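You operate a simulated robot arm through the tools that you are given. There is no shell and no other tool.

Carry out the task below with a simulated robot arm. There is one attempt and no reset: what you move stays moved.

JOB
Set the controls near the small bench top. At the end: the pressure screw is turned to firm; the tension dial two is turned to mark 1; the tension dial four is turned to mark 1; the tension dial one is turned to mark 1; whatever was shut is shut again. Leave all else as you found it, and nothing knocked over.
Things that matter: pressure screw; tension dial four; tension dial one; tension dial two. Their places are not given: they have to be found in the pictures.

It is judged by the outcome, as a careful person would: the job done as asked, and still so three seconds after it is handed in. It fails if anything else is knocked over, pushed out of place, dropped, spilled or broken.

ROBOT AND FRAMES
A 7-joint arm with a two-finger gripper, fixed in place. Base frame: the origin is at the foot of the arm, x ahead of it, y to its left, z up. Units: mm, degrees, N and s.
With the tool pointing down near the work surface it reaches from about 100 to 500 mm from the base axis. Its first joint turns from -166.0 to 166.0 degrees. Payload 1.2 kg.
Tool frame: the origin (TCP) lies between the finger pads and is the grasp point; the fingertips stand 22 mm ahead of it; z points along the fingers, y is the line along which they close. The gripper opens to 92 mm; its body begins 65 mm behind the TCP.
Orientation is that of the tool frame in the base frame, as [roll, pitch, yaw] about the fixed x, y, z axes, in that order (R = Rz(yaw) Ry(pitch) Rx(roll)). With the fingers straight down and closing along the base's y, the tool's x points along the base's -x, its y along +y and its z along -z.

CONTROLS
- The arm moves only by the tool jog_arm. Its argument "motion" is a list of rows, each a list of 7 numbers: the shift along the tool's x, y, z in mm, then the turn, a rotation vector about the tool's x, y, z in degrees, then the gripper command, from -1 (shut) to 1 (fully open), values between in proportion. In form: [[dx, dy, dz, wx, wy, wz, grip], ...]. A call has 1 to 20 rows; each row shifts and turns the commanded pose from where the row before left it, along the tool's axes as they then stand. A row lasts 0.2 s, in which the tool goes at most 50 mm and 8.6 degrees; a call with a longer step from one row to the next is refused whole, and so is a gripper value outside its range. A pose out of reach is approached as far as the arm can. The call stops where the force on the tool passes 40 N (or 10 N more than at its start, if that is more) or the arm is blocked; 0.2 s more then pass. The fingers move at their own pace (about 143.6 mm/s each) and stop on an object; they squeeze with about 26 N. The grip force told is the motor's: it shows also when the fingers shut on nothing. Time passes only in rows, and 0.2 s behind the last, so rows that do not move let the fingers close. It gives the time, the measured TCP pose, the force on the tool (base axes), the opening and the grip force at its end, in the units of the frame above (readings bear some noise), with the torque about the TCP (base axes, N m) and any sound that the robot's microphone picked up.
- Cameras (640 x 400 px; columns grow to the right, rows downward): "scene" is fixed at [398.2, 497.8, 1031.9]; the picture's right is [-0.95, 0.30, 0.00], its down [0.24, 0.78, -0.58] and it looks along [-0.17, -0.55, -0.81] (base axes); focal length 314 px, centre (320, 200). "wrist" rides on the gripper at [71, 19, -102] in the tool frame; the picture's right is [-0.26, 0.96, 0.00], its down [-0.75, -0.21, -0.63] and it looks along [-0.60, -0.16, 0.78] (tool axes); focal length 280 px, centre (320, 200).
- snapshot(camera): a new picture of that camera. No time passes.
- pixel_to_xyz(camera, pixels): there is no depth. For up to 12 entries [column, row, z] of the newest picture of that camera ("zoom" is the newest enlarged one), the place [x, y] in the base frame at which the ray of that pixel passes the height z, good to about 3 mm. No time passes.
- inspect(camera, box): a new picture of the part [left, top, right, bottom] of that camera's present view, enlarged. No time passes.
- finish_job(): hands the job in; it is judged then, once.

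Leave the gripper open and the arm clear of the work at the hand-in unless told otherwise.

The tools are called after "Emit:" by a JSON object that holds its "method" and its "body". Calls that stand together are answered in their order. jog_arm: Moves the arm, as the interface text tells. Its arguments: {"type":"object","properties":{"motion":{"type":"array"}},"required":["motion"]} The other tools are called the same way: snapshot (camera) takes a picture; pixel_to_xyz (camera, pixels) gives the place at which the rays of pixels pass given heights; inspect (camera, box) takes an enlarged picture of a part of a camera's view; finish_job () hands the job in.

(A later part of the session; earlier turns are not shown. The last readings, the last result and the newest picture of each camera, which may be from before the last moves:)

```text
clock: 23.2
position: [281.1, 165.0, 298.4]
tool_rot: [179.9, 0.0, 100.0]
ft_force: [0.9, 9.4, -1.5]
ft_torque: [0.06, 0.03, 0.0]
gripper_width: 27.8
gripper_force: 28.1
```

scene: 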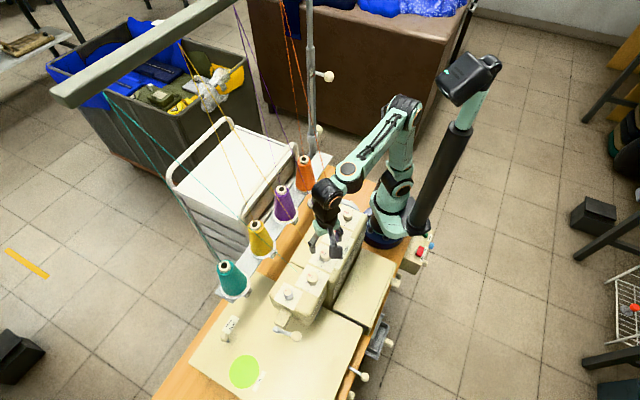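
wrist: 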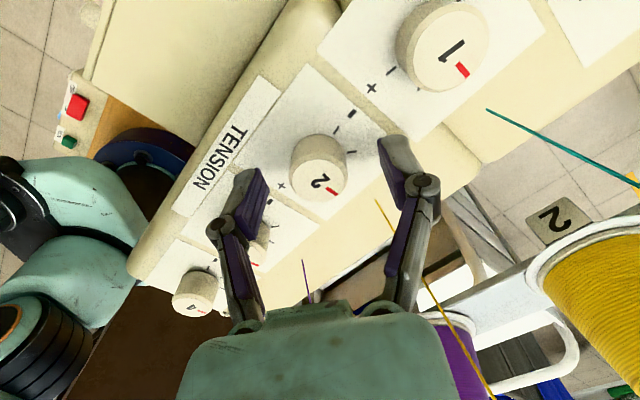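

The forces are small now. I'll begin turning counter-clockwise (seen from above) toward "−", starting with 10° in small steps, and watch torque and sound.

Emit:
{"method": "jog_arm", "body": {"motion": [[0.3, 0, 0, 0, 0, -2.5, -0.6], [0, 0, 0, 0, 0, -2.5, -0.6], [0, 0, 0, 0, 0, -2.5, -0.6], [0, 0, 0, 0, 0, -2.5, -0.6], [0, 0, 0, 0, 0, 0, -0.6]]}}

Emit:
{"method": "inspect", "body": {"camera": "wrist", "box": [240, 110, 400, 240]}}

```text
clock: 24.4
position: [281.1, 165.8, 298.0]
tool_rot: [179.8, 0.1, 110.0]
ft_force: [18.8, 6.9, -10.3]
ft_torque: [0.31, -0.2, 0.0]
gripper_width: 27.5
gripper_force: 28.1
```

```text
3.08 times, centred on (320, 175) of wrist
```

zoom: 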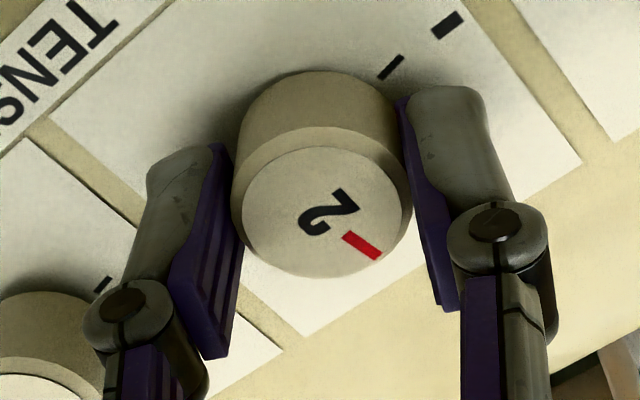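

The dial turns with the gripper: the pointer stays fixed in view while the ticks move. I'll trim the side force with a 1.2 mm shift and continue another 15°.

Emit:
{"method": "jog_arm", "body": {"motion": [[0, 0.6, 0.1, 0, 0, -2.5, -0.6], [0, 0.6, 0.1, 0, 0, -2.5, -0.6], [0, 0, 0, 0, 0, -2.5, -0.6], [0, 0, 0, 0, 0, -2.5, -0.6], [0, 0, 0, 0, 0, -2.5, -0.6], [0, 0, 0, 0, 0, -2.5, -0.6], [0, 0, 0, 0, 0, 0, -0.6]]}}

```text
clock: 26.0
position: [282.3, 165.4, 298.4]
tool_rot: [-179.8, -0.1, 125.1]
ft_force: [-18.1, -14.3, 17.9]
ft_torque: [-0.5, 0.28, -0.03]
gripper_width: 27.3
gripper_force: 28.0
```

Now there's about −23 N along tool y. I'll shift −0.8 mm in y and 0.3 mm up, without turning, and read again.

Emit:
{"method": "jog_arm", "body": {"motion": [[0, -0.8, -0.3, 0, 0, 0, -0.6], [0, 0, 0, 0, 0, 0, -0.6]]}}

```text
clock: 26.6
position: [280.0, 165.3, 298.1]
tool_rot: [-180.0, 0.1, 125.1]
ft_force: [-12.2, -12.2, 4.9]
ft_torque: [0.07, 0.52, 0.03]
gripper_width: 27.5
gripper_force: 28.0
```

I'll keep trimming while turning a further 15°.

Emit:
{"method": "jog_arm", "body": {"motion": [[0, -0.5, 0, 0, 0, -2.5, -0.6], [0, -0.3, 0, 0, 0, -2.5, -0.6], [0, 0, 0, 0, 0, -2.5, -0.6], [0, 0, 0, 0, 0, -2.5, -0.6], [0, 0, 0, 0, 0, -2.5, -0.6], [0, 0, 0, 0, 0, -2.5, -0.6], [0, 0, 0, 0, 0, 0, -0.6]]}}

Emit:
{"method": "inspect", "body": {"camera": "wrist", "box": [240, 110, 400, 240]}}

```text
clock: 28.2
position: [280.9, 166.1, 298.6]
tool_rot: [-179.9, 0.0, 140.3]
ft_force: [-0.8, 5.9, -15.0]
ft_torque: [0.05, -0.01, -0.01]
gripper_width: 27.6
gripper_force: 27.4
```

```text
3.08 times, centred on (320, 175) of wrist
```

zoom: 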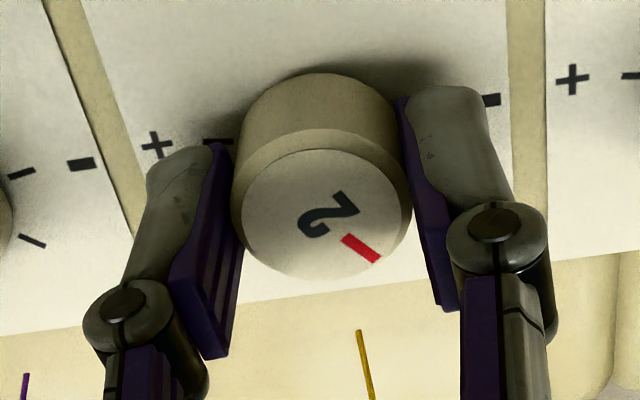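

Now at 40° of turn and the forces are small. I'll continue another 20°.

Emit:
{"method": "jog_arm", "body": {"motion": [[0, 0, 0.2, 0, 0, -2.5, -0.6], [0, 0, 0, 0, 0, -2.5, -0.6], [0, 0, 0, 0, 0, -2.5, -0.6], [0, 0, 0, 0, 0, -2.5, -0.6], [0, 0, 0, 0, 0, -2.5, -0.6], [0, 0, 0, 0, 0, -2.5, -0.6], [0, 0, 0, 0, 0, -2.5, -0.6], [0, 0, 0, 0, 0, -2.5, -0.6], [0, 0, 0, 0, 0, 0, -0.6]]}}

Emit:
{"method": "inspect", "body": {"camera": "wrist", "box": [240, 110, 400, 240]}}

```text
clock: 30.2
position: [279.5, 164.6, 298.4]
tool_rot: [180.0, 0.1, 160.0]
ft_force: [5.0, -1.5, 2.9]
ft_torque: [0.07, 0.37, -0.02]
gripper_width: 27.4
gripper_force: 27.8
```

```text
3.08 times, centred on (320, 175) of wrist
```

zoom: 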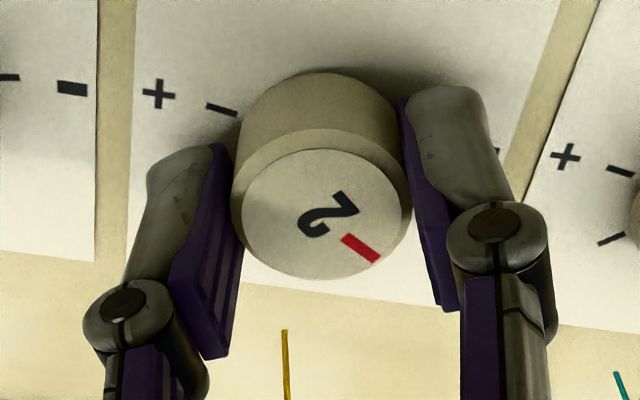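

60° done, with low forces. I'll continue another 20°, watching for an end stop.

Emit:
{"method": "jog_arm", "body": {"motion": [[0, 0, 0, 0, 0, -2.5, -0.6], [0, 0, 0, 0, 0, -2.5, -0.6], [0, 0, 0, 0, 0, -2.5, -0.6], [0, 0, 0, 0, 0, -2.5, -0.6], [0, 0, 0, 0, 0, -2.5, -0.6], [0, 0, 0, 0, 0, -2.5, -0.6], [0, 0, 0, 0, 0, -2.5, -0.6], [0, 0, 0, 0, 0, -2.5, -0.6], [0, 0, 0, 0, 0, 0, -0.6]]}}

```text
clock: 32.2
position: [278.0, 165.7, 298.3]
tool_rot: [-179.9, 0.0, -179.8]
ft_force: [1.3, 0.5, 8.1]
ft_torque: [0.03, -0.59, 0.02]
gripper_width: 26.5
gripper_force: 28.1
```

80° done. Now the last 20° in smaller steps.

Emit:
{"method": "jog_arm", "body": {"motion": [[0, 0, 0, 0, 0, -2.5, -0.6], [0, 0, 0, 0, 0, -2.5, -0.6], [0, 0, 0, 0, 0, -2.5, -0.6], [0, 0, 0, 0, 0, -2.5, -0.6], [0, 0, 0, 0, 0, -2, -0.6], [0, 0, 0, 0, 0, -2, -0.6], [0, 0, 0, 0, 0, -2, -0.6], [0, 0, 0, 0, 0, -2, -0.6], [0, 0, 0, 0, 0, -2, -0.6], [0, 0, 0, 0, 0, 0, -0.6]]}}

Emit:
{"method": "inspect", "body": {"camera": "wrist", "box": [240, 110, 400, 240]}}

Emit:
{"method": "inspect", "body": {"camera": "scene", "box": [290, 215, 370, 285]}}

```text
clock: 34.4
position: [279.2, 163.9, 298.4]
tool_rot: [-179.9, -0.1, -160.0]
ft_force: [-17.6, -10.7, 11.6]
ft_torque: [-0.19, 0.39, 0.0]
gripper_width: 26.8
gripper_force: 27.6
```

```text
3.08 times, centred on (320, 175) of wrist
```

zoom: 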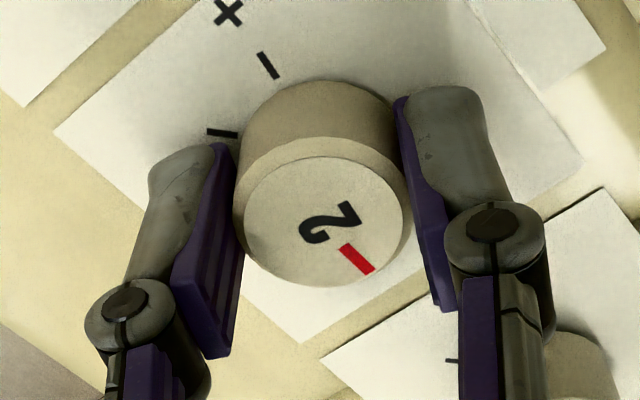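

```text
5.71 times, centred on (330, 250) of scene
```

zoom: 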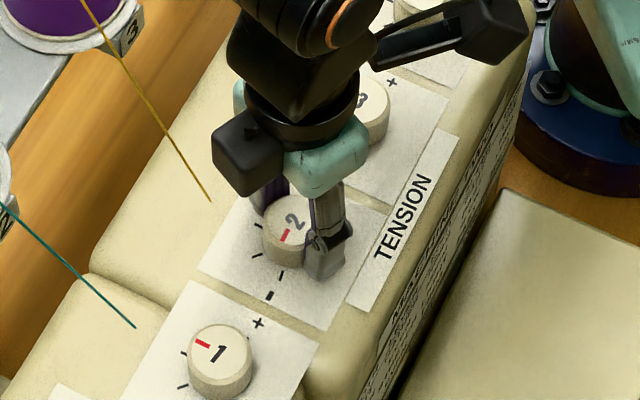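

The pointer has moved round to the "−" side. I'll zoom in tightly from the scene camera to check its angle against the first tick.

Emit:
{"method": "inspect", "body": {"camera": "scene", "box": [312, 242, 340, 262]}}

```text
16.00 times, centred on (326, 252) of scene
```

zoom: 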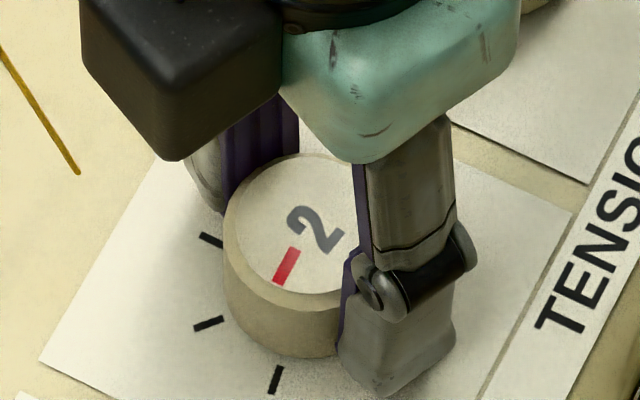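

The pointer measures about 4° short of the "−" tick, from a small slip in the grip. I'll add about 5° while relieving the side force, then compare.

Emit:
{"method": "jog_arm", "body": {"motion": [[0.5, 0, -0.1, 0, 0, -1.5, -0.6], [0.3, 0, -0.1, 0, 0, -1.5, -0.6], [0, 0, 0, 0, 0, -1.5, -0.6], [0, 0, 0, 0, 0, 0, -0.6]]}}

Emit:
{"method": "inspect", "body": {"camera": "scene", "box": [312, 242, 340, 262]}}

```text
clock: 35.4
position: [278.9, 164.6, 298.7]
tool_rot: [-180.0, 0.1, -155.5]
ft_force: [-3.0, -11.2, -12.0]
ft_torque: [0.08, -0.54, 0.0]
gripper_width: 27.1
gripper_force: 28.1
```

```text
16.00 times, centred on (326, 252) of scene
```

zoom: 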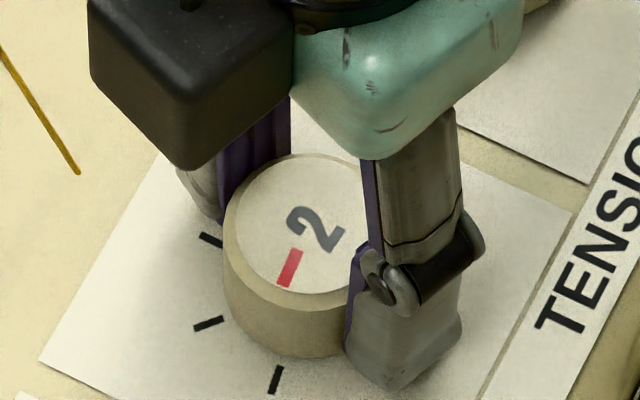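

The pointer now looks nearly parallel to the first tick. I'll release, rise clear and check with an unobstructed view.

Emit:
{"method": "jog_arm", "body": {"motion": [[0, 0, 0, 0, 0, 0, -0.2], [0, 0, 0, 0, 0, 0, 0.1], [0, 0, 0, 0, 0, 0, 0.25], [0, 0, 0, 0, 0, 0, 0.25], [0, 0, -10, 0, 0, 0, 0.25], [0, 0, -20, 0, 0, 0, 0.25], [0, 0, -20, 0, 0, 0, 0.25], [0, 0, -10, 0, 0, 0, 0.25], [0, 0, 0, 0, 0, 0, 0.25]]}}

Emit:
{"method": "inspect", "body": {"camera": "scene", "box": [312, 242, 340, 262]}}

Emit:
{"method": "inspect", "body": {"camera": "wrist", "box": [270, 70, 370, 170]}}

```text
clock: 37.4
position: [277.8, 164.7, 359.7]
tool_rot: [-180.0, 0.0, -155.4]
ft_force: [0.5, -0.3, 0.7]
ft_torque: [0.0, -0.02, -0.01]
gripper_width: 57.5
gripper_force: 0.1
```

```text
16.00 times, centred on (326, 252) of scene
```

zoom: 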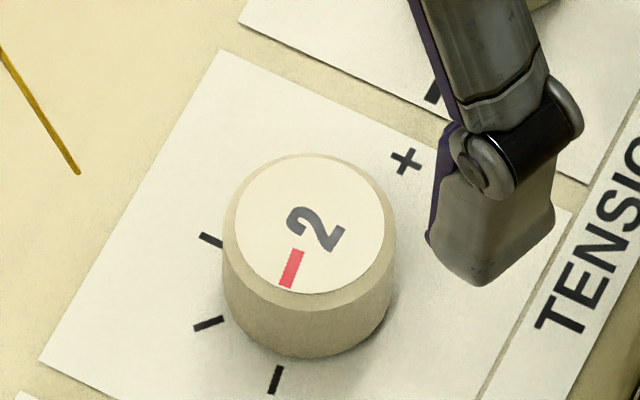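

```text
4.00 times, centred on (320, 120) of wrist
```

zoom: 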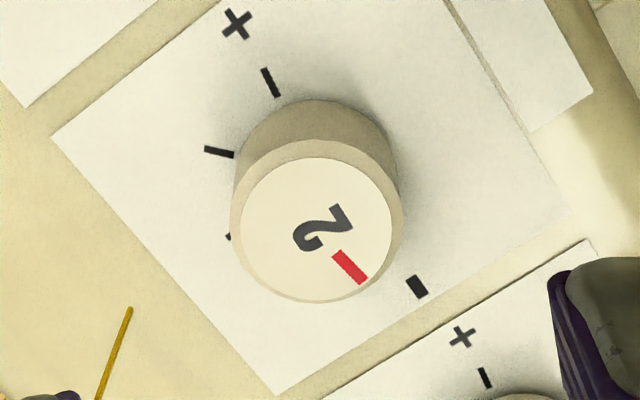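

The pointer is about 3.5° short of the "−" tick, and my tool has drifted about 2.4 mm off the dial's centre. I'll recentre, regrip, add about 4° and release.

Emit:
{"method": "jog_arm", "body": {"motion": [[-2.4, -0.6, 0, 0, 0, 2, 0.25], [0, 0, 15, 0, 0, 0, 0.25], [0, 0, 15, 0, 0, 0, 0.25], [0, 0, 15, 0, 0, 0, 0.25], [0, 0, 10, 0, 0, 0, 0.25], [0, 0, 5, 0, 0, 0, 0.25], [0, 0, 0, 0, 0, 0, 0.0], [0, 0, 0, 0, 0, 0, -0.2], [0, 0, 0, 0, 0, 0, -0.35], [0, 0, 0, 0, 0, 0, -0.6], [0, 0, 0, 0, 0, 0, -0.6]]}}

Emit:
{"method": "inspect", "body": {"camera": "scene", "box": [312, 242, 340, 262]}}

```text
clock: 39.8
position: [281.6, 164.4, 300.0]
tool_rot: [-180.0, 0.0, -157.4]
ft_force: [-0.9, 0.8, 0.5]
ft_torque: [0.03, -0.04, 0.02]
gripper_width: 27.4
gripper_force: 27.7
```

```text
16.00 times, centred on (326, 252) of scene
```

zoom: 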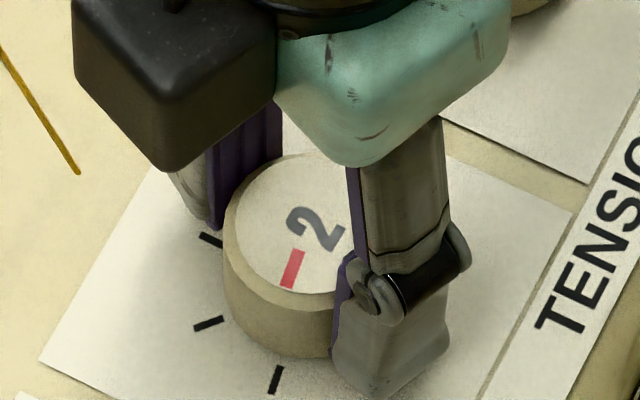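

The forces are almost zero, so the tool is well centred. I'll turn 4.5° more.

Emit:
{"method": "jog_arm", "body": {"motion": [[0, 0, 0, 0, 0, -1.5, -0.6], [0, 0, 0, 0, 0, -1.5, -0.6], [0, 0, 0, 0, 0, -1.5, -0.6], [0, 0, 0, 0, 0, 0, -0.6]]}}

Emit:
{"method": "inspect", "body": {"camera": "scene", "box": [312, 242, 340, 262]}}

```text
clock: 40.8
position: [281.8, 164.6, 299.1]
tool_rot: [-179.9, 0.0, -153.0]
ft_force: [-6.7, -4.1, 14.8]
ft_torque: [-0.14, 0.28, -0.03]
gripper_width: 27.0
gripper_force: 27.9
```

```text
16.00 times, centred on (326, 252) of scene
```

zoom: 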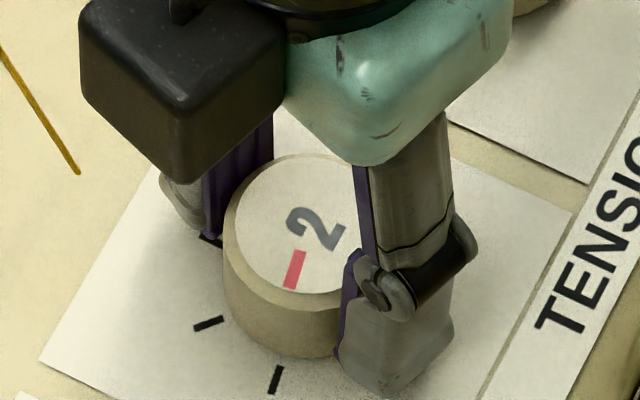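

It moved only a couple of degrees. I'll turn 3° more and see whether it still follows or has reached a stop.

Emit:
{"method": "jog_arm", "body": {"motion": [[0, 0, 0, 0, 0, -1.5, -0.6], [0, 0, 0, 0, 0, -1.5, -0.6], [0, 0, 0, 0, 0, 0, -0.6]]}}

Emit:
{"method": "inspect", "body": {"camera": "scene", "box": [320, 248, 334, 258]}}

Emit:
{"method": "inspect", "body": {"camera": "wrist", "box": [240, 110, 400, 240]}}

```text
clock: 41.6
position: [282.2, 165.4, 298.6]
tool_rot: [-179.9, 0.2, -149.9]
ft_force: [2.0, -0.3, 15.1]
ft_torque: [-0.03, 0.07, -0.23]
gripper_width: 26.9
gripper_force: 28.4
```

```text
16.00 times, centred on (327, 253) of scene
```

zoom: 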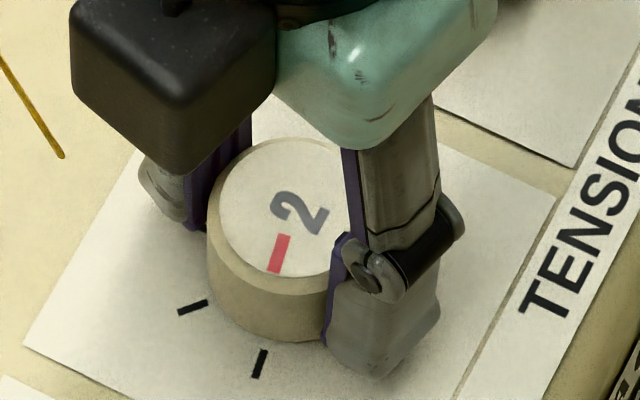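

```text
3.08 times, centred on (320, 175) of wrist
```

zoom: 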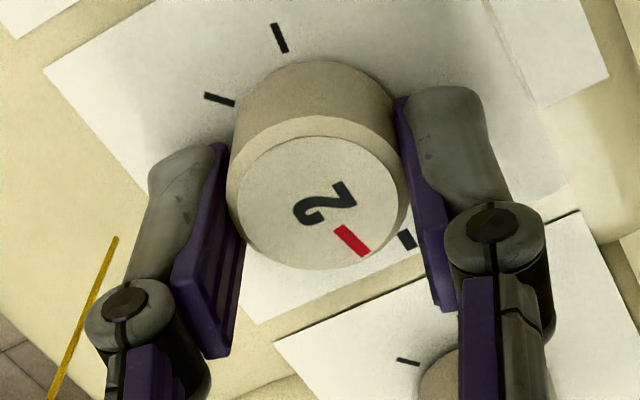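

The torque about z has risen to −0.23 N·m, so the dial is at its end stop on the "−" tick. I'll release, rise and check.

Emit:
{"method": "jog_arm", "body": {"motion": [[0, 0, 0, 0, 0, 1, -0.6], [0, 0, 0, 0, 0, 0, -0.2], [0, 0, 0, 0, 0, 0, 0.1], [0, 0, 0, 0, 0, 0, 0.25], [0, 0, 0, 0, 0, 0, 0.25], [0, 0, -10, 0, 0, 0, 0.25], [0, 0, -20, 0, 0, 0, 0.25], [0, 0, -20, 0, 0, 0, 0.25], [0, 0, -10, 0, 0, 0, 0.25], [0, 0, 0, 0, 0, 0, 0.25]]}}

Emit:
{"method": "inspect", "body": {"camera": "scene", "box": [312, 242, 340, 262]}}

Emit:
{"method": "inspect", "body": {"camera": "wrist", "box": [270, 70, 370, 170]}}

```text
clock: 43.8
position: [280.5, 164.4, 358.1]
tool_rot: [-180.0, 0.0, -150.8]
ft_force: [0.3, 0.4, 0.1]
ft_torque: [0.01, -0.03, 0.01]
gripper_width: 57.5
gripper_force: 0.1
```

```text
16.00 times, centred on (326, 252) of scene
```

zoom: 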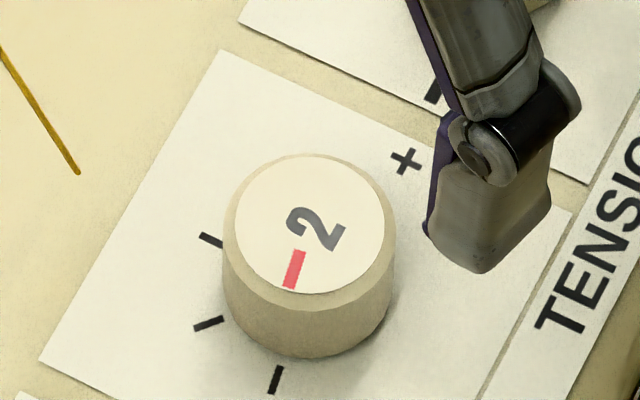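

```text
4.00 times, centred on (320, 120) of wrist
```

zoom: 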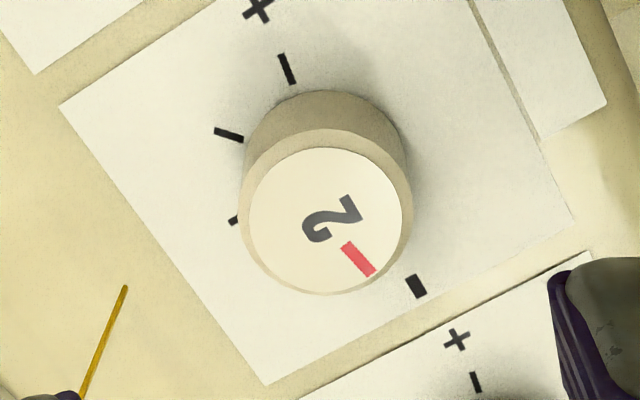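

Dial 2's pointer now lines up with the "−" tick (mark 1). Next is dial 1, at about (329,214): I'll unwind to yaw 100 and then move over it.

Emit:
{"method": "jog_arm", "body": {"motion": [[0, 0, 0, 0, 0, 8.4, 0.25], [0, 0, 0, 0, 0, 8.4, 0.25], [0, 0, 0, 0, 0, 8.4, 0.25], [0, 0, 0, 0, 0, 8.4, 0.25], [0, 0, 0, 0, 0, 8.4, 0.25], [0, 0, 0, 0, 0, 8.4, 0.25], [0, 0, 0, 0, 0, 8.4, 0.25], [0, 0, 0, 0, 0, 8.4, 0.25], [0, 0, 0, 0, 0, 8.4, 0.25], [0, 0, 0, 0, 0, 8.4, 0.25], [0, 0, 0, 0, 0, 8.4, 0.25], [0, 0, 0, 0, 0, 8.4, 0.25], [0, 0, 0, 0, 0, 8.4, 0.25], [9.94, 14.07, 0, 0, 0, 0, 0.25], [9.94, 14.07, 0, 0, 0, 0, 0.25], [9.94, 14.07, 0, 0, 0, 0, 0.25], [9.94, 14.07, 0, 0, 0, 0, 0.25], [0, 0, 0, 0, 0, 0, 0.25]]}}

Emit:
{"method": "inspect", "body": {"camera": "wrist", "box": [270, 70, 370, 170]}}

Emit:
{"method": "snapshot", "body": {"camera": "scene"}}

```text
clock: 47.6
position: [329.6, 214.9, 358.7]
tool_rot: [179.9, 0.1, 99.8]
ft_force: [-0.1, 0.2, 0.6]
ft_torque: [-0.01, 0.04, 0.01]
gripper_width: 57.6
gripper_force: 0.1
```

```text
4.00 times, centred on (320, 120) of wrist
```

zoom: 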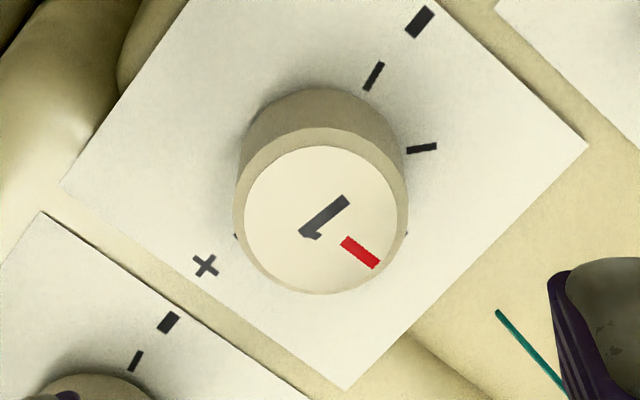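

```text
taken
```

scene: 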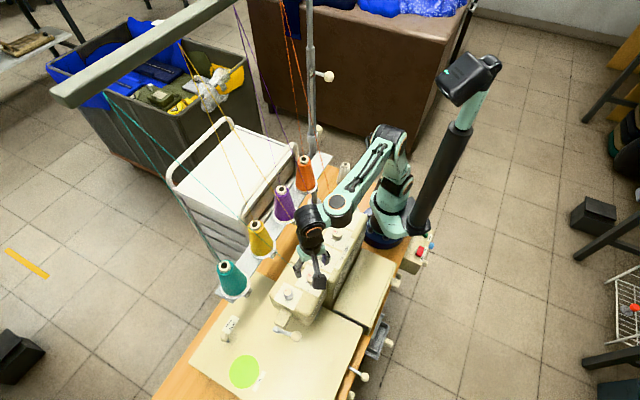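

Compared with the well-centred reference, dial 1 is about 0.8 mm off along tool y. I'll shift, lower to z≈299 and close.

Emit:
{"method": "jog_arm", "body": {"motion": [[0, -0.8, 0, 0, 0, 0, 0.25], [0, 0, 15, 0, 0, 0, 0.25], [0, 0, 15, 0, 0, 0, 0.25], [0, 0, 15, 0, 0, 0, 0.25], [0, 0, 10, 0, 0, 0, 0.25], [0, 0, 4.3, 0, 0, 0, 0.25], [0, 0, 0, 0, 0, 0, 0.25], [0, 0, 0, 0, 0, 0, 0.0], [0, 0, 0, 0, 0, 0, -0.2], [0, 0, 0, 0, 0, 0, -0.35], [0, 0, 0, 0, 0, 0, -0.6], [0, 0, 0, 0, 0, 0, -0.6]]}}

Emit:
{"method": "inspect", "body": {"camera": "scene", "box": [290, 255, 340, 300]}}

Emit:
{"method": "inspect", "body": {"camera": "wrist", "box": [240, 110, 400, 240]}}

```text
clock: 50.2
position: [329.6, 214.4, 299.4]
tool_rot: [179.9, 0.0, 99.8]
ft_force: [17.6, 6.4, -3.6]
ft_torque: [0.14, -0.34, -0.01]
gripper_width: 27.5
gripper_force: 27.9
```

```text
8.89 times, centred on (315, 278) of scene
```

zoom: 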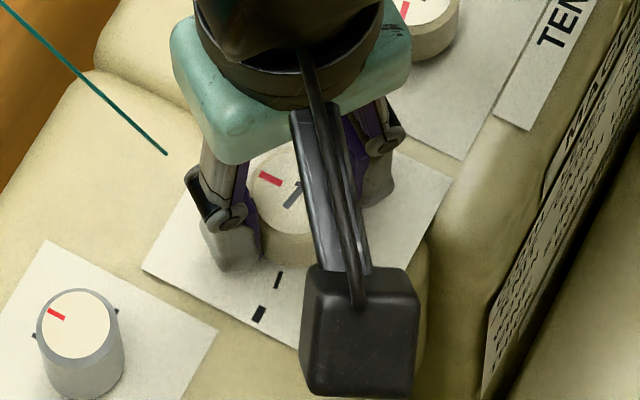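

```text
3.08 times, centred on (320, 175) of wrist
```

zoom: 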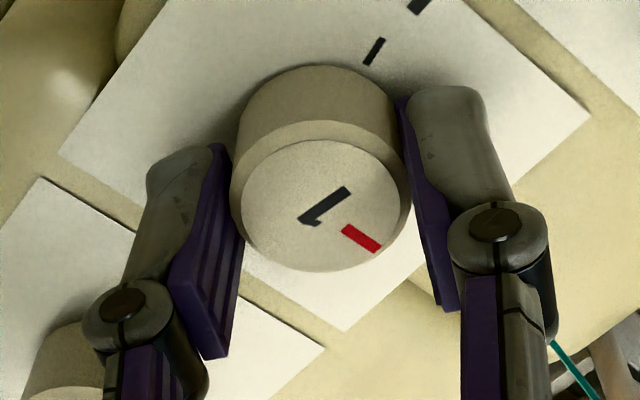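

A side force of +18 N along tool y, so the 0.8 mm shift wasn't needed. I'll move back 0.9 mm and re-read.

Emit:
{"method": "jog_arm", "body": {"motion": [[0, 0.5, 0, 0, 0, 0, -0.6], [0, 0.4, 0, 0, 0, 0, -0.6], [0, 0, 0, 0, 0, 0, -0.6]]}}

```text
clock: 51.0
position: [330.0, 214.3, 299.3]
tool_rot: [-179.9, 0.1, 99.8]
ft_force: [10.4, -2.1, 1.3]
ft_torque: [-0.24, -0.24, -0.03]
gripper_width: 27.6
gripper_force: 27.4
```

Down to about 10 N. I'll add 0.4 mm and start turning counter-clockwise 20°.

Emit:
{"method": "jog_arm", "body": {"motion": [[0, 0.4, 0, 0, 0, -2.5, -0.6], [0, 0, 0, 0, 0, -2.5, -0.6], [0, 0, 0, 0, 0, -2.5, -0.6], [0, 0, 0, 0, 0, -2.5, -0.6], [0, 0, 0, 0, 0, -2.5, -0.6], [0, 0, 0, 0, 0, -2.5, -0.6], [0, 0, 0, 0, 0, -2.5, -0.6], [0, 0, 0, 0, 0, -2.5, -0.6], [0, 0, 0, 0, 0, 0, -0.6]]}}

```text
clock: 53.0
position: [329.5, 213.9, 299.4]
tool_rot: [179.9, 0.1, 119.9]
ft_force: [-8.0, 7.8, -2.7]
ft_torque: [0.19, 0.18, -0.01]
gripper_width: 27.8
gripper_force: 28.1
```

Side forces are around 10 N, which is fine. I'll continue 40° more.

Emit:
{"method": "jog_arm", "body": {"motion": [[0, 0, 0, 0, 0, -2.5, -0.6], [0, 0, 0, 0, 0, -2.5, -0.6], [0, 0, 0, 0, 0, -2.5, -0.6], [0, 0, 0, 0, 0, -2.5, -0.6], [0, 0, 0, 0, 0, -2.5, -0.6], [0, 0, 0, 0, 0, -2.5, -0.6], [0, 0, 0, 0, 0, -2.5, -0.6], [0, 0, 0, 0, 0, -2.5, -0.6], [0, 0, 0, 0, 0, -2.5, -0.6], [0, 0, 0, 0, 0, -2.5, -0.6], [0, 0, 0, 0, 0, -2.5, -0.6], [0, 0, 0, 0, 0, -2.5, -0.6], [0, 0, 0, 0, 0, -2.5, -0.6], [0, 0, 0, 0, 0, -2.5, -0.6], [0, 0, 0, 0, 0, -2.5, -0.6], [0, 0, 0, 0, 0, -2.5, -0.6], [0, 0, 0, 0, 0, 0, -0.6]]}}

Emit:
{"method": "inspect", "body": {"camera": "wrist", "box": [240, 110, 400, 240]}}

```text
clock: 56.6
position: [331.5, 213.5, 299.3]
tool_rot: [-180.0, 0.1, 159.9]
ft_force: [7.5, 19.9, -16.0]
ft_torque: [0.28, -0.31, 0.0]
gripper_width: 27.6
gripper_force: 28.3
```

```text
3.08 times, centred on (320, 175) of wrist
```

zoom: 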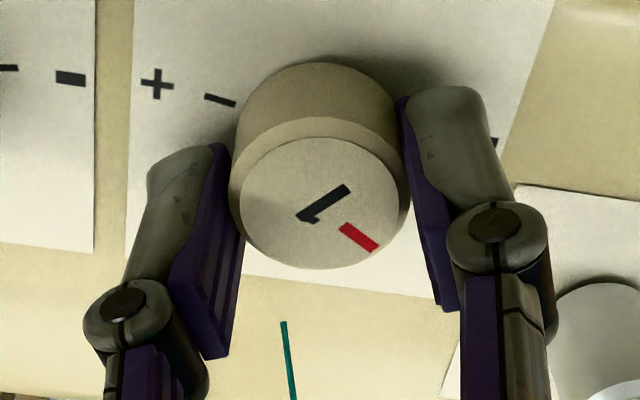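

About 21 N along tool y. I'll trim +0.9 mm and go 20° on.

Emit:
{"method": "jog_arm", "body": {"motion": [[0, 0.5, 0.15, 0, 0, -2.5, -0.6], [0, 0.4, 0.1, 0, 0, -2.5, -0.6], [0, 0, 0, 0, 0, -2.5, -0.6], [0, 0, 0, 0, 0, -2.5, -0.6], [0, 0, 0, 0, 0, -2.5, -0.6], [0, 0, 0, 0, 0, -2.5, -0.6], [0, 0, 0, 0, 0, -2.5, -0.6], [0, 0, 0, 0, 0, -2.5, -0.6], [0, 0, 0, 0, 0, 0, -0.6]]}}

```text
clock: 58.6
position: [330.4, 214.5, 299.0]
tool_rot: [-180.0, 0.0, 179.8]
ft_force: [-10.0, -13.3, 14.8]
ft_torque: [-0.29, 0.61, -0.02]
gripper_width: 27.5
gripper_force: 28.3
```

80° done. I'll trim back slightly and turn the last 20°.

Emit:
{"method": "jog_arm", "body": {"motion": [[0, -0.4, -0.15, 0, 0, -2.5, -0.6], [0, 0, 0, 0, 0, -2.5, -0.6], [0, 0, 0, 0, 0, -2.5, -0.6], [0, 0, 0, 0, 0, -2.5, -0.6], [0, 0, 0, 0, 0, -2.5, -0.6], [0, 0, 0, 0, 0, -2.5, -0.6], [0, 0, 0, 0, 0, -2.5, -0.6], [0, 0, 0, 0, 0, -2.5, -0.6], [0, 0, 0, 0, 0, 0, -0.6]]}}

Emit:
{"method": "inspect", "body": {"camera": "scene", "box": [298, 265, 326, 285]}}

Emit:
{"method": "inspect", "body": {"camera": "wrist", "box": [240, 110, 400, 240]}}

```text
clock: 60.6
position: [330.7, 214.2, 298.0]
tool_rot: [-179.9, 0.0, -160.0]
ft_force: [-2.7, -7.8, 2.5]
ft_torque: [-0.04, -0.28, 0.02]
gripper_width: 27.4
gripper_force: 28.1
```

```text
16.00 times, centred on (312, 275) of scene
```

zoom: 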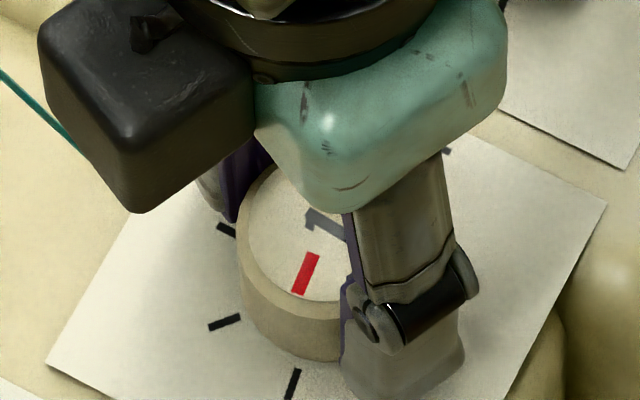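

```text
3.08 times, centred on (320, 175) of wrist
```

zoom: 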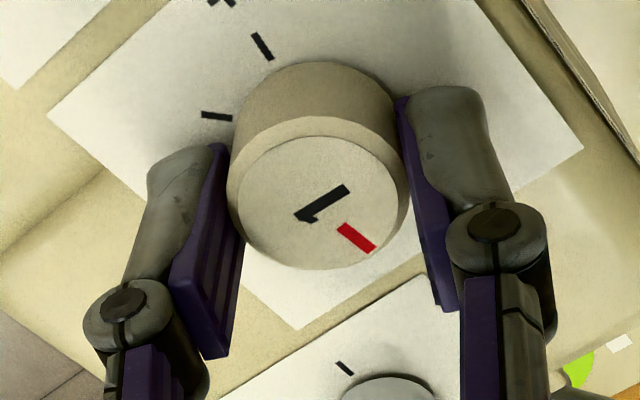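

The pointer is about 5° short. I'll turn on in small steps until the stop shows in the torque.

Emit:
{"method": "jog_arm", "body": {"motion": [[0, 0, 0, 0, 0, -1.5, -0.6], [0, 0, 0, 0, 0, -1.5, -0.6], [0, 0, 0, 0, 0, -1.5, -0.6], [0, 0, 0, 0, 0, 0, -0.6]]}}

```text
clock: 61.6
position: [331.7, 214.8, 299.2]
tool_rot: [-179.9, 0.1, -155.7]
ft_force: [5.8, 2.6, -7.6]
ft_torque: [0.2, -0.48, -0.14]
gripper_width: 27.6
gripper_force: 27.9
```

The torque is starting to rise (−0.14). Two more small steps, then I'll look.

Emit:
{"method": "jog_arm", "body": {"motion": [[0, 0, 0, 0, 0, -1.5, -0.6], [0, 0, 0, 0, 0, -0.5, -0.6], [0, 0, 0, 0, 0, 0, -0.6]]}}

Emit:
{"method": "inspect", "body": {"camera": "scene", "box": [298, 265, 326, 285]}}

```text
clock: 62.4
position: [330.5, 215.1, 299.2]
tool_rot: [-179.8, 0.0, -153.5]
ft_force: [6.5, 4.7, -4.5]
ft_torque: [-0.06, 0.15, 0.03]
gripper_width: 27.3
gripper_force: 27.8
```

```text
16.00 times, centred on (312, 275) of scene
```

zoom: 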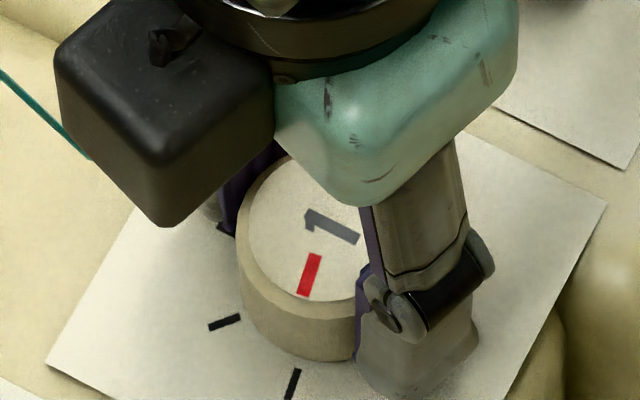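

The pointer is nearly parallel to the tick now. I'll add 2° to seat it at the stop, then release and rise.

Emit:
{"method": "jog_arm", "body": {"motion": [[0, 0, 0, 0, 0, -1.2, -0.6], [0, 0, 0, 0, 0, -1.2, -0.6], [0, 0, 0, 0, 0, 0, -0.6]]}}

Emit:
{"method": "jog_arm", "body": {"motion": [[0, 0, 0, 0, 0, 0, -0.2], [0, 0, 0, 0, 0, 0, 0.1], [0, 0, 0, 0, 0, 0, 0.25], [0, 0, 0, 0, 0, 0, 0.25], [0, 0, -10, 0, 0, 0, 0.25], [0, 0, -20, 0, 0, 0, 0.25], [0, 0, -20, 0, 0, 0, 0.25], [0, 0, -10, 0, 0, 0, 0.25], [0, 0, 0, 0, 0, 0, 0.25]]}}

Emit:
{"method": "inspect", "body": {"camera": "scene", "box": [298, 268, 326, 288]}}

Emit:
{"method": "inspect", "body": {"camera": "wrist", "box": [270, 70, 370, 170]}}

Emit:
{"method": "snapshot", "body": {"camera": "scene"}}

Emit:
{"method": "snapshot", "body": {"camera": "wrist"}}

```text
clock: 63.2
position: [331.0, 213.8, 298.6]
tool_rot: [-179.9, -0.1, -151.1]
ft_force: [-3.5, 4.4, -0.2]
ft_torque: [0.17, -0.07, -0.11]
gripper_width: 27.0
gripper_force: 27.9
```

```text
clock: 65.2
position: [331.5, 213.7, 360.1]
tool_rot: [-179.9, 0.0, -151.2]
ft_force: [0.0, -0.5, -0.7]
ft_torque: [0.0, 0.01, 0.01]
gripper_width: 57.3
gripper_force: 0.0
```

```text
16.00 times, centred on (312, 278) of scene
```

zoom: 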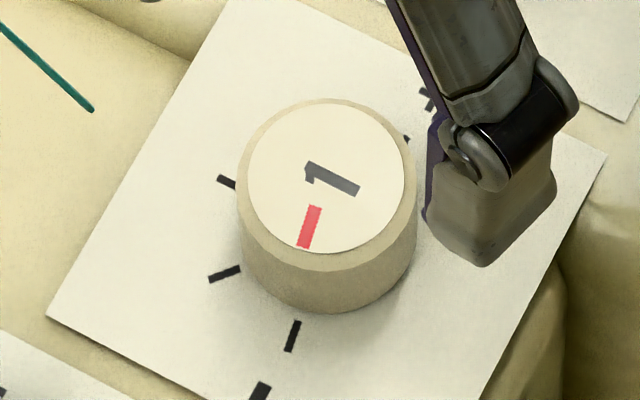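

```text
4.00 times, centred on (320, 120) of wrist
```

zoom: 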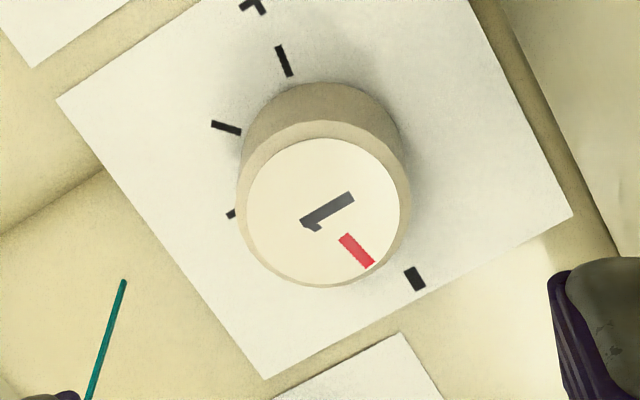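

```text
taken
```

scene: 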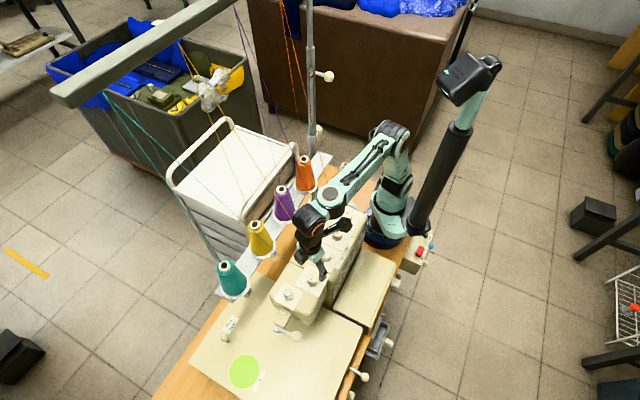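

```text
taken
```

wrist: 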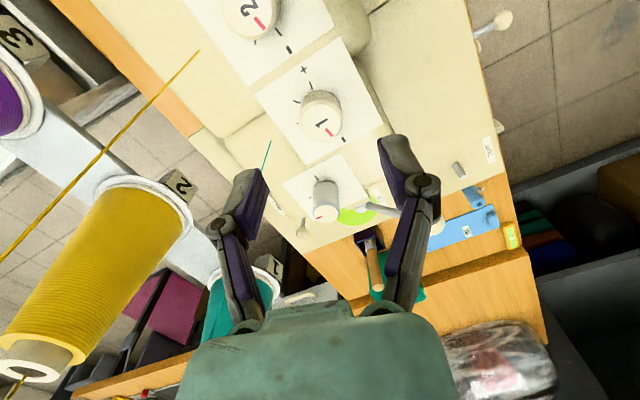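

Measured from the dial's centre, dial 1's pointer matches the "−" tick (both about 18° in the image). Now the pressure screw: it shows at about (325,200) in the wrist view, so I'll zoom in to locate it and its ticks.

Emit:
{"method": "inspect", "body": {"camera": "wrist", "box": [275, 150, 375, 240]}}

Emit:
{"method": "inspect", "body": {"camera": "scene", "box": [274, 282, 302, 302]}}

Emit:
{"method": "inspect", "body": {"camera": "scene", "box": [260, 270, 330, 340]}}

```text
4.44 times, centred on (325, 195) of wrist
```

zoom: 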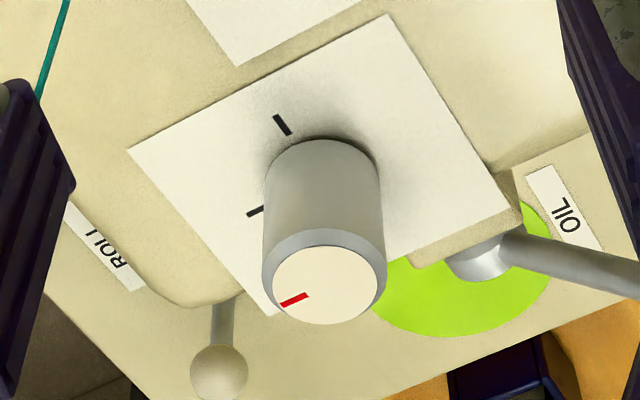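

```text
16.00 times, centred on (288, 292) of scene
```

zoom: 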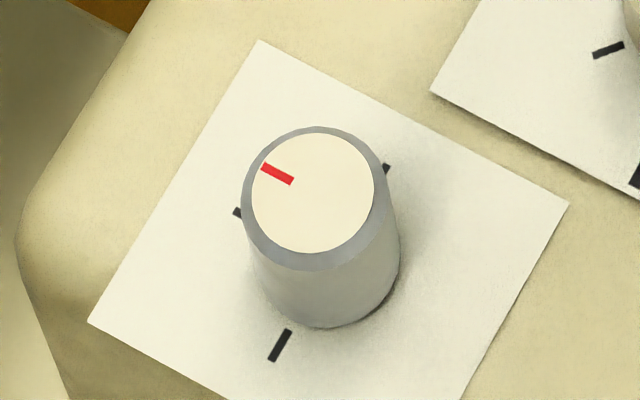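

```text
5.71 times, centred on (295, 305) of scene
```

zoom: 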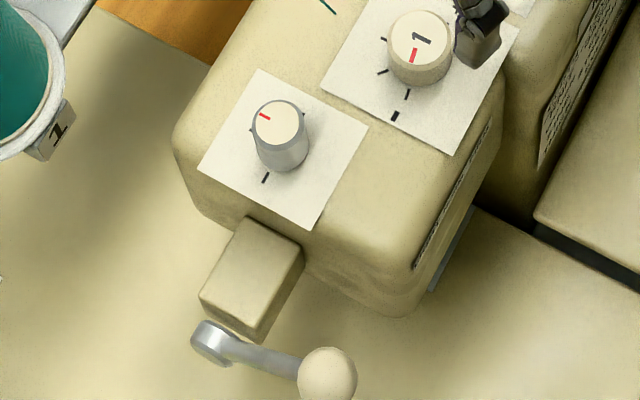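

The screw's ticks are LIGHT at ≈45°, NORM at ≈−45° (where the pointer is now) and FIRM at ≈−135°. So firm is a 90° clockwise turn. I'll refine its location with pixel queries.

Emit:
{"method": "pixel_to_xyz", "body": {"camera": "zoom", "pixels": [[279, 122, 302], [279, 122, 302], [279, 122, 302], [418, 36, 295], [418, 36, 295], [418, 36, 295]]}}

Emit:
{"method": "pixel_to_xyz", "body": {"camera": "wrist", "pixels": [[327, 213.9, 302], [327, 213.9, 302], [327, 213.9, 302], [320.6, 124, 295], [320.6, 124, 295]]}}

```text
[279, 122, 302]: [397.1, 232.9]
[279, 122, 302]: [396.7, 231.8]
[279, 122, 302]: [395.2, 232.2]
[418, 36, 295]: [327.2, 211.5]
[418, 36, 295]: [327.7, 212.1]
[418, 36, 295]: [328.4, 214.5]
```

```text
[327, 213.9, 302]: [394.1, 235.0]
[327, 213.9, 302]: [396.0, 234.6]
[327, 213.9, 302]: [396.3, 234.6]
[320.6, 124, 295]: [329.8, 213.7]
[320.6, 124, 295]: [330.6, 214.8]
```

The best estimate for the screw is (397,234) with its top at z≈302. I'll turn to yaw 195, lower to z≈340 and move over it.

Emit:
{"method": "jog_arm", "body": {"motion": [[0, 0, 0, 0, 0, 6.9, 0.25], [0, 0, 0, 0, 0, 6.9, 0.25], [0, 0, 10, 0, 0, 0, 0.25], [0, 0, 8, 0, 0, 0, 0.25], [-13.8, 0.5, 0, 0, 0, 0, 0.25], [-13.8, 0.5, 0, 0, 0, 0, 0.25], [-13.8, 0.5, 0, 0, 0, 0, 0.25], [-13.8, 0.5, 0, 0, 0, 0, 0.25], [-13.6, 0.6, 0, 0, 0, 0, 0.25], [0, 0, 0, 0, 0, 0, 0.25]]}}

Emit:
{"method": "snapshot", "body": {"camera": "wrist"}}

Emit:
{"method": "inspect", "body": {"camera": "wrist", "box": [270, 90, 370, 190]}}

Emit:
{"method": "snapshot", "body": {"camera": "scene"}}

```text
clock: 67.4
position: [396.0, 235.3, 340.5]
tool_rot: [-179.9, 0.0, -165.0]
ft_force: [-0.3, -0.4, -0.2]
ft_torque: [0.03, 0.0, -0.03]
gripper_width: 57.5
gripper_force: 0.1
```

```text
taken
```

wrist: 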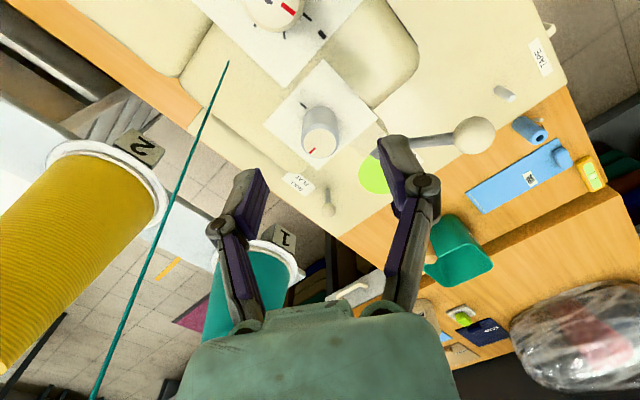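

```text
4.00 times, centred on (320, 140) of wrist
```

zoom: 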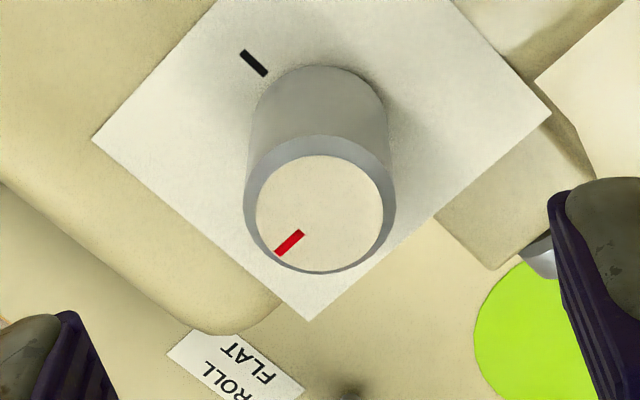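

```text
taken
```

scene: 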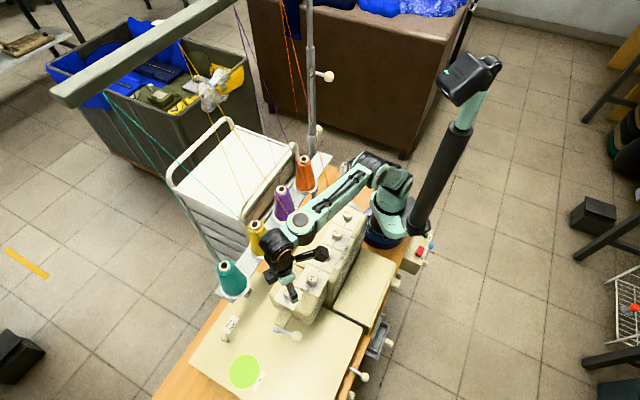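

The screw is centred within about 0.5 mm and roughly 21 mm wide. I'll lower to z≈302 with the fingers open, then close on it.

Emit:
{"method": "jog_arm", "body": {"motion": [[0, -0.4, 10, 0, 0, 0, 0.25], [0, 0, 10, 0, 0, 0, 0.25], [0, 0, 10, 0, 0, 0, 0.25], [0, 0, 5, 0, 0, 0, 0.25], [0, 0, 3, 0, 0, 0, 0.25], [0, 0, 0, 0, 0, 0, 0.25], [0, 0, 0, 0, 0, 0, 0.0], [0, 0, 0, 0, 0, 0, -0.2], [0, 0, 0, 0, 0, 0, -0.4], [0, 0, 0, 0, 0, 0, -0.5], [0, 0, 0, 0, 0, 0, -0.75], [0, 0, 0, 0, 0, 0, -0.75]]}}

Emit:
{"method": "inspect", "body": {"camera": "wrist", "box": [240, 110, 400, 240]}}

Emit:
{"method": "inspect", "body": {"camera": "scene", "box": [260, 270, 320, 315]}}

```text
clock: 70.0
position: [395.8, 234.6, 303.3]
tool_rot: [179.9, 0.0, -164.9]
ft_force: [0.5, 4.2, 0.1]
ft_torque: [0.09, -0.01, 0.01]
gripper_width: 21.9
gripper_force: 28.0
```

```text
3.08 times, centred on (320, 175) of wrist
```

zoom: 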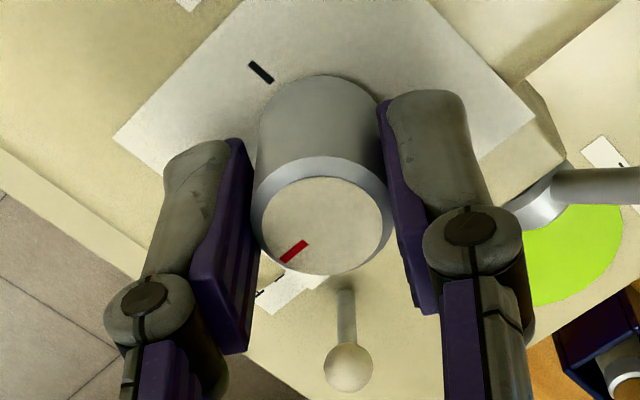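

```text
8.89 times, centred on (290, 292) of scene
```

zoom: 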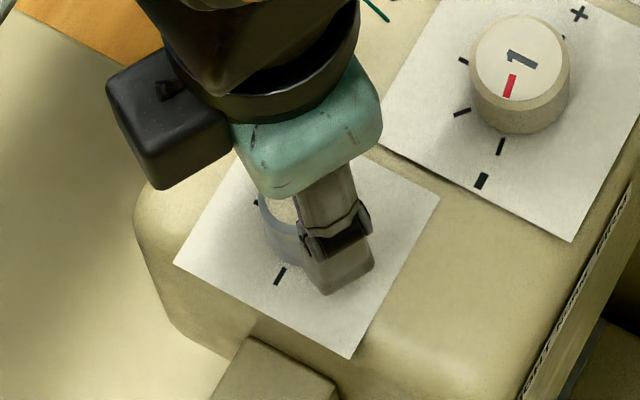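

Well centred, with only 4 N of side force. I'll now turn clockwise (seen from above) toward FIRM, 15° first.

Emit:
{"method": "jog_arm", "body": {"motion": [[0, 0, 0, 0, 0, 2.5, -0.75], [0, 0, 0, 0, 0, 2.5, -0.75], [0, 0, 0, 0, 0, 2.5, -0.75], [0, 0, 0, 0, 0, 2.5, -0.75], [0, 0, 0, 0, 0, 2.5, -0.75], [0, 0, 0, 0, 0, 2.5, -0.75], [0, 0, 0, 0, 0, 0, -0.75]]}}

Emit:
{"method": "inspect", "body": {"camera": "wrist", "box": [240, 110, 400, 240]}}

```text
clock: 71.6
position: [396.9, 234.9, 303.0]
tool_rot: [-179.9, -0.1, 179.9]
ft_force: [-11.3, -3.1, -1.6]
ft_torque: [-0.05, 0.28, -0.01]
gripper_width: 21.6
gripper_force: 27.8
```

```text
3.08 times, centred on (320, 175) of wrist
```

zoom: 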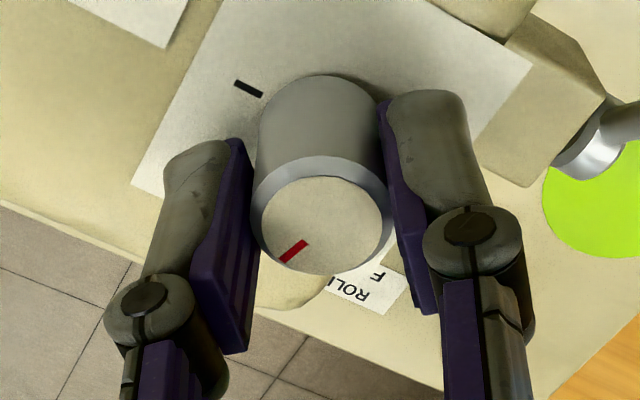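

It follows with no slip. I'll continue 35° more.

Emit:
{"method": "jog_arm", "body": {"motion": [[0, 0, 0, 0, 0, 2.5, -0.75], [0, 0, 0, 0, 0, 2.5, -0.75], [0, 0, 0, 0, 0, 2.5, -0.75], [0, 0, 0, 0, 0, 2.5, -0.75], [0, 0, 0, 0, 0, 2.5, -0.75], [0, 0, 0, 0, 0, 2.5, -0.75], [0, 0, 0, 0, 0, 2.5, -0.75], [0, 0, 0, 0, 0, 2.5, -0.75], [0, 0, 0, 0, 0, 2.5, -0.75], [0, 0, 0, 0, 0, 2.5, -0.75], [0, 0, 0, 0, 0, 2.5, -0.75], [0, 0, 0, 0, 0, 2.5, -0.75], [0, 0, 0, 0, 0, 2.5, -0.75], [0, 0, 0, 0, 0, 2.5, -0.75], [0, 0, 0, 0, 0, 0, -0.75]]}}

Emit:
{"method": "inspect", "body": {"camera": "wrist", "box": [240, 110, 400, 240]}}

```text
clock: 74.8
position: [398.6, 234.1, 303.3]
tool_rot: [179.8, 0.4, 144.8]
ft_force: [13.2, 26.7, -4.8]
ft_torque: [0.58, -0.21, -0.07]
gripper_width: 21.2
gripper_force: 27.5
```

```text
3.08 times, centred on (320, 175) of wrist
```

zoom: 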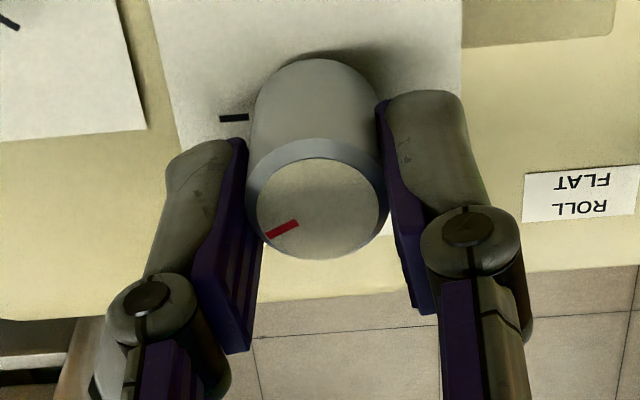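

The side force is up to about 29 N along tool y, and the knob has rolled slightly between the pads. I'll trim +1.2 mm y and +1 mm x before continuing.

Emit:
{"method": "jog_arm", "body": {"motion": [[0.5, 0.6, 0, 0, 0, 0, -0.75], [0.5, 0.6, 0, 0, 0, 0, -0.75], [0, 0, 0, 0, 0, 0, -0.75]]}}

```text
clock: 75.6
position: [398.6, 233.0, 304.3]
tool_rot: [179.9, 0.3, 144.6]
ft_force: [20.8, -1.9, 0.9]
ft_torque: [-0.07, -0.34, 0.01]
gripper_width: 21.2
gripper_force: 27.9
```

Now −18 N along tool x, so I'll undo most of the x shift and turn 20° further.

Emit:
{"method": "jog_arm", "body": {"motion": [[-0.5, 0.2, 0, 0, 0, 2.5, -0.75], [-0.3, 0.2, 0, 0, 0, 2.5, -0.75], [0, 0, 0, 0, 0, 2.5, -0.75], [0, 0, 0, 0, 0, 2.5, -0.75], [0, 0, 0, 0, 0, 2.5, -0.75], [0, 0, 0, 0, 0, 2.5, -0.75], [0, 0, 0, 0, 0, 2.5, -0.75], [0, 0, 0, 0, 0, 2.5, -0.75], [0, 0, 0, 0, 0, 0, -0.75]]}}

Emit:
{"method": "inspect", "body": {"camera": "wrist", "box": [240, 110, 400, 240]}}

Emit:
{"method": "inspect", "body": {"camera": "scene", "box": [274, 282, 302, 302]}}

```text
clock: 77.6
position: [396.1, 236.5, 302.1]
tool_rot: [-179.9, -0.2, 125.3]
ft_force: [-18.9, 17.6, -9.7]
ft_torque: [0.4, 0.37, -0.02]
gripper_width: 21.2
gripper_force: 27.6
```

```text
3.08 times, centred on (320, 175) of wrist
```

zoom: 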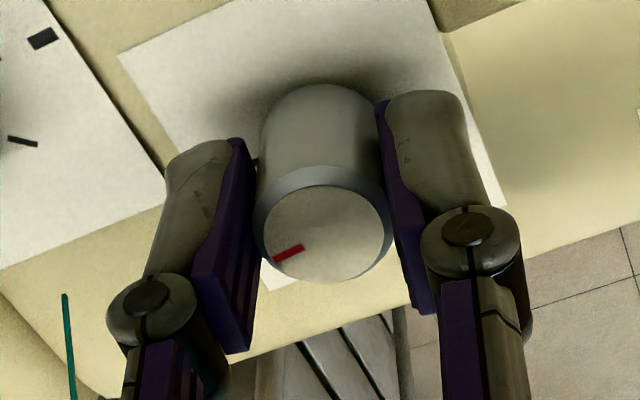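

```text
16.00 times, centred on (288, 292) of scene
```

zoom: 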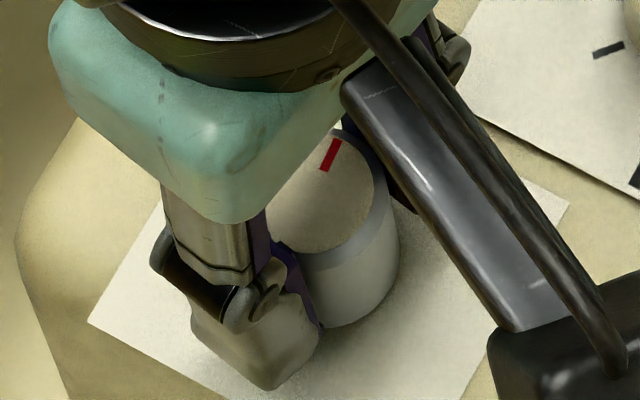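

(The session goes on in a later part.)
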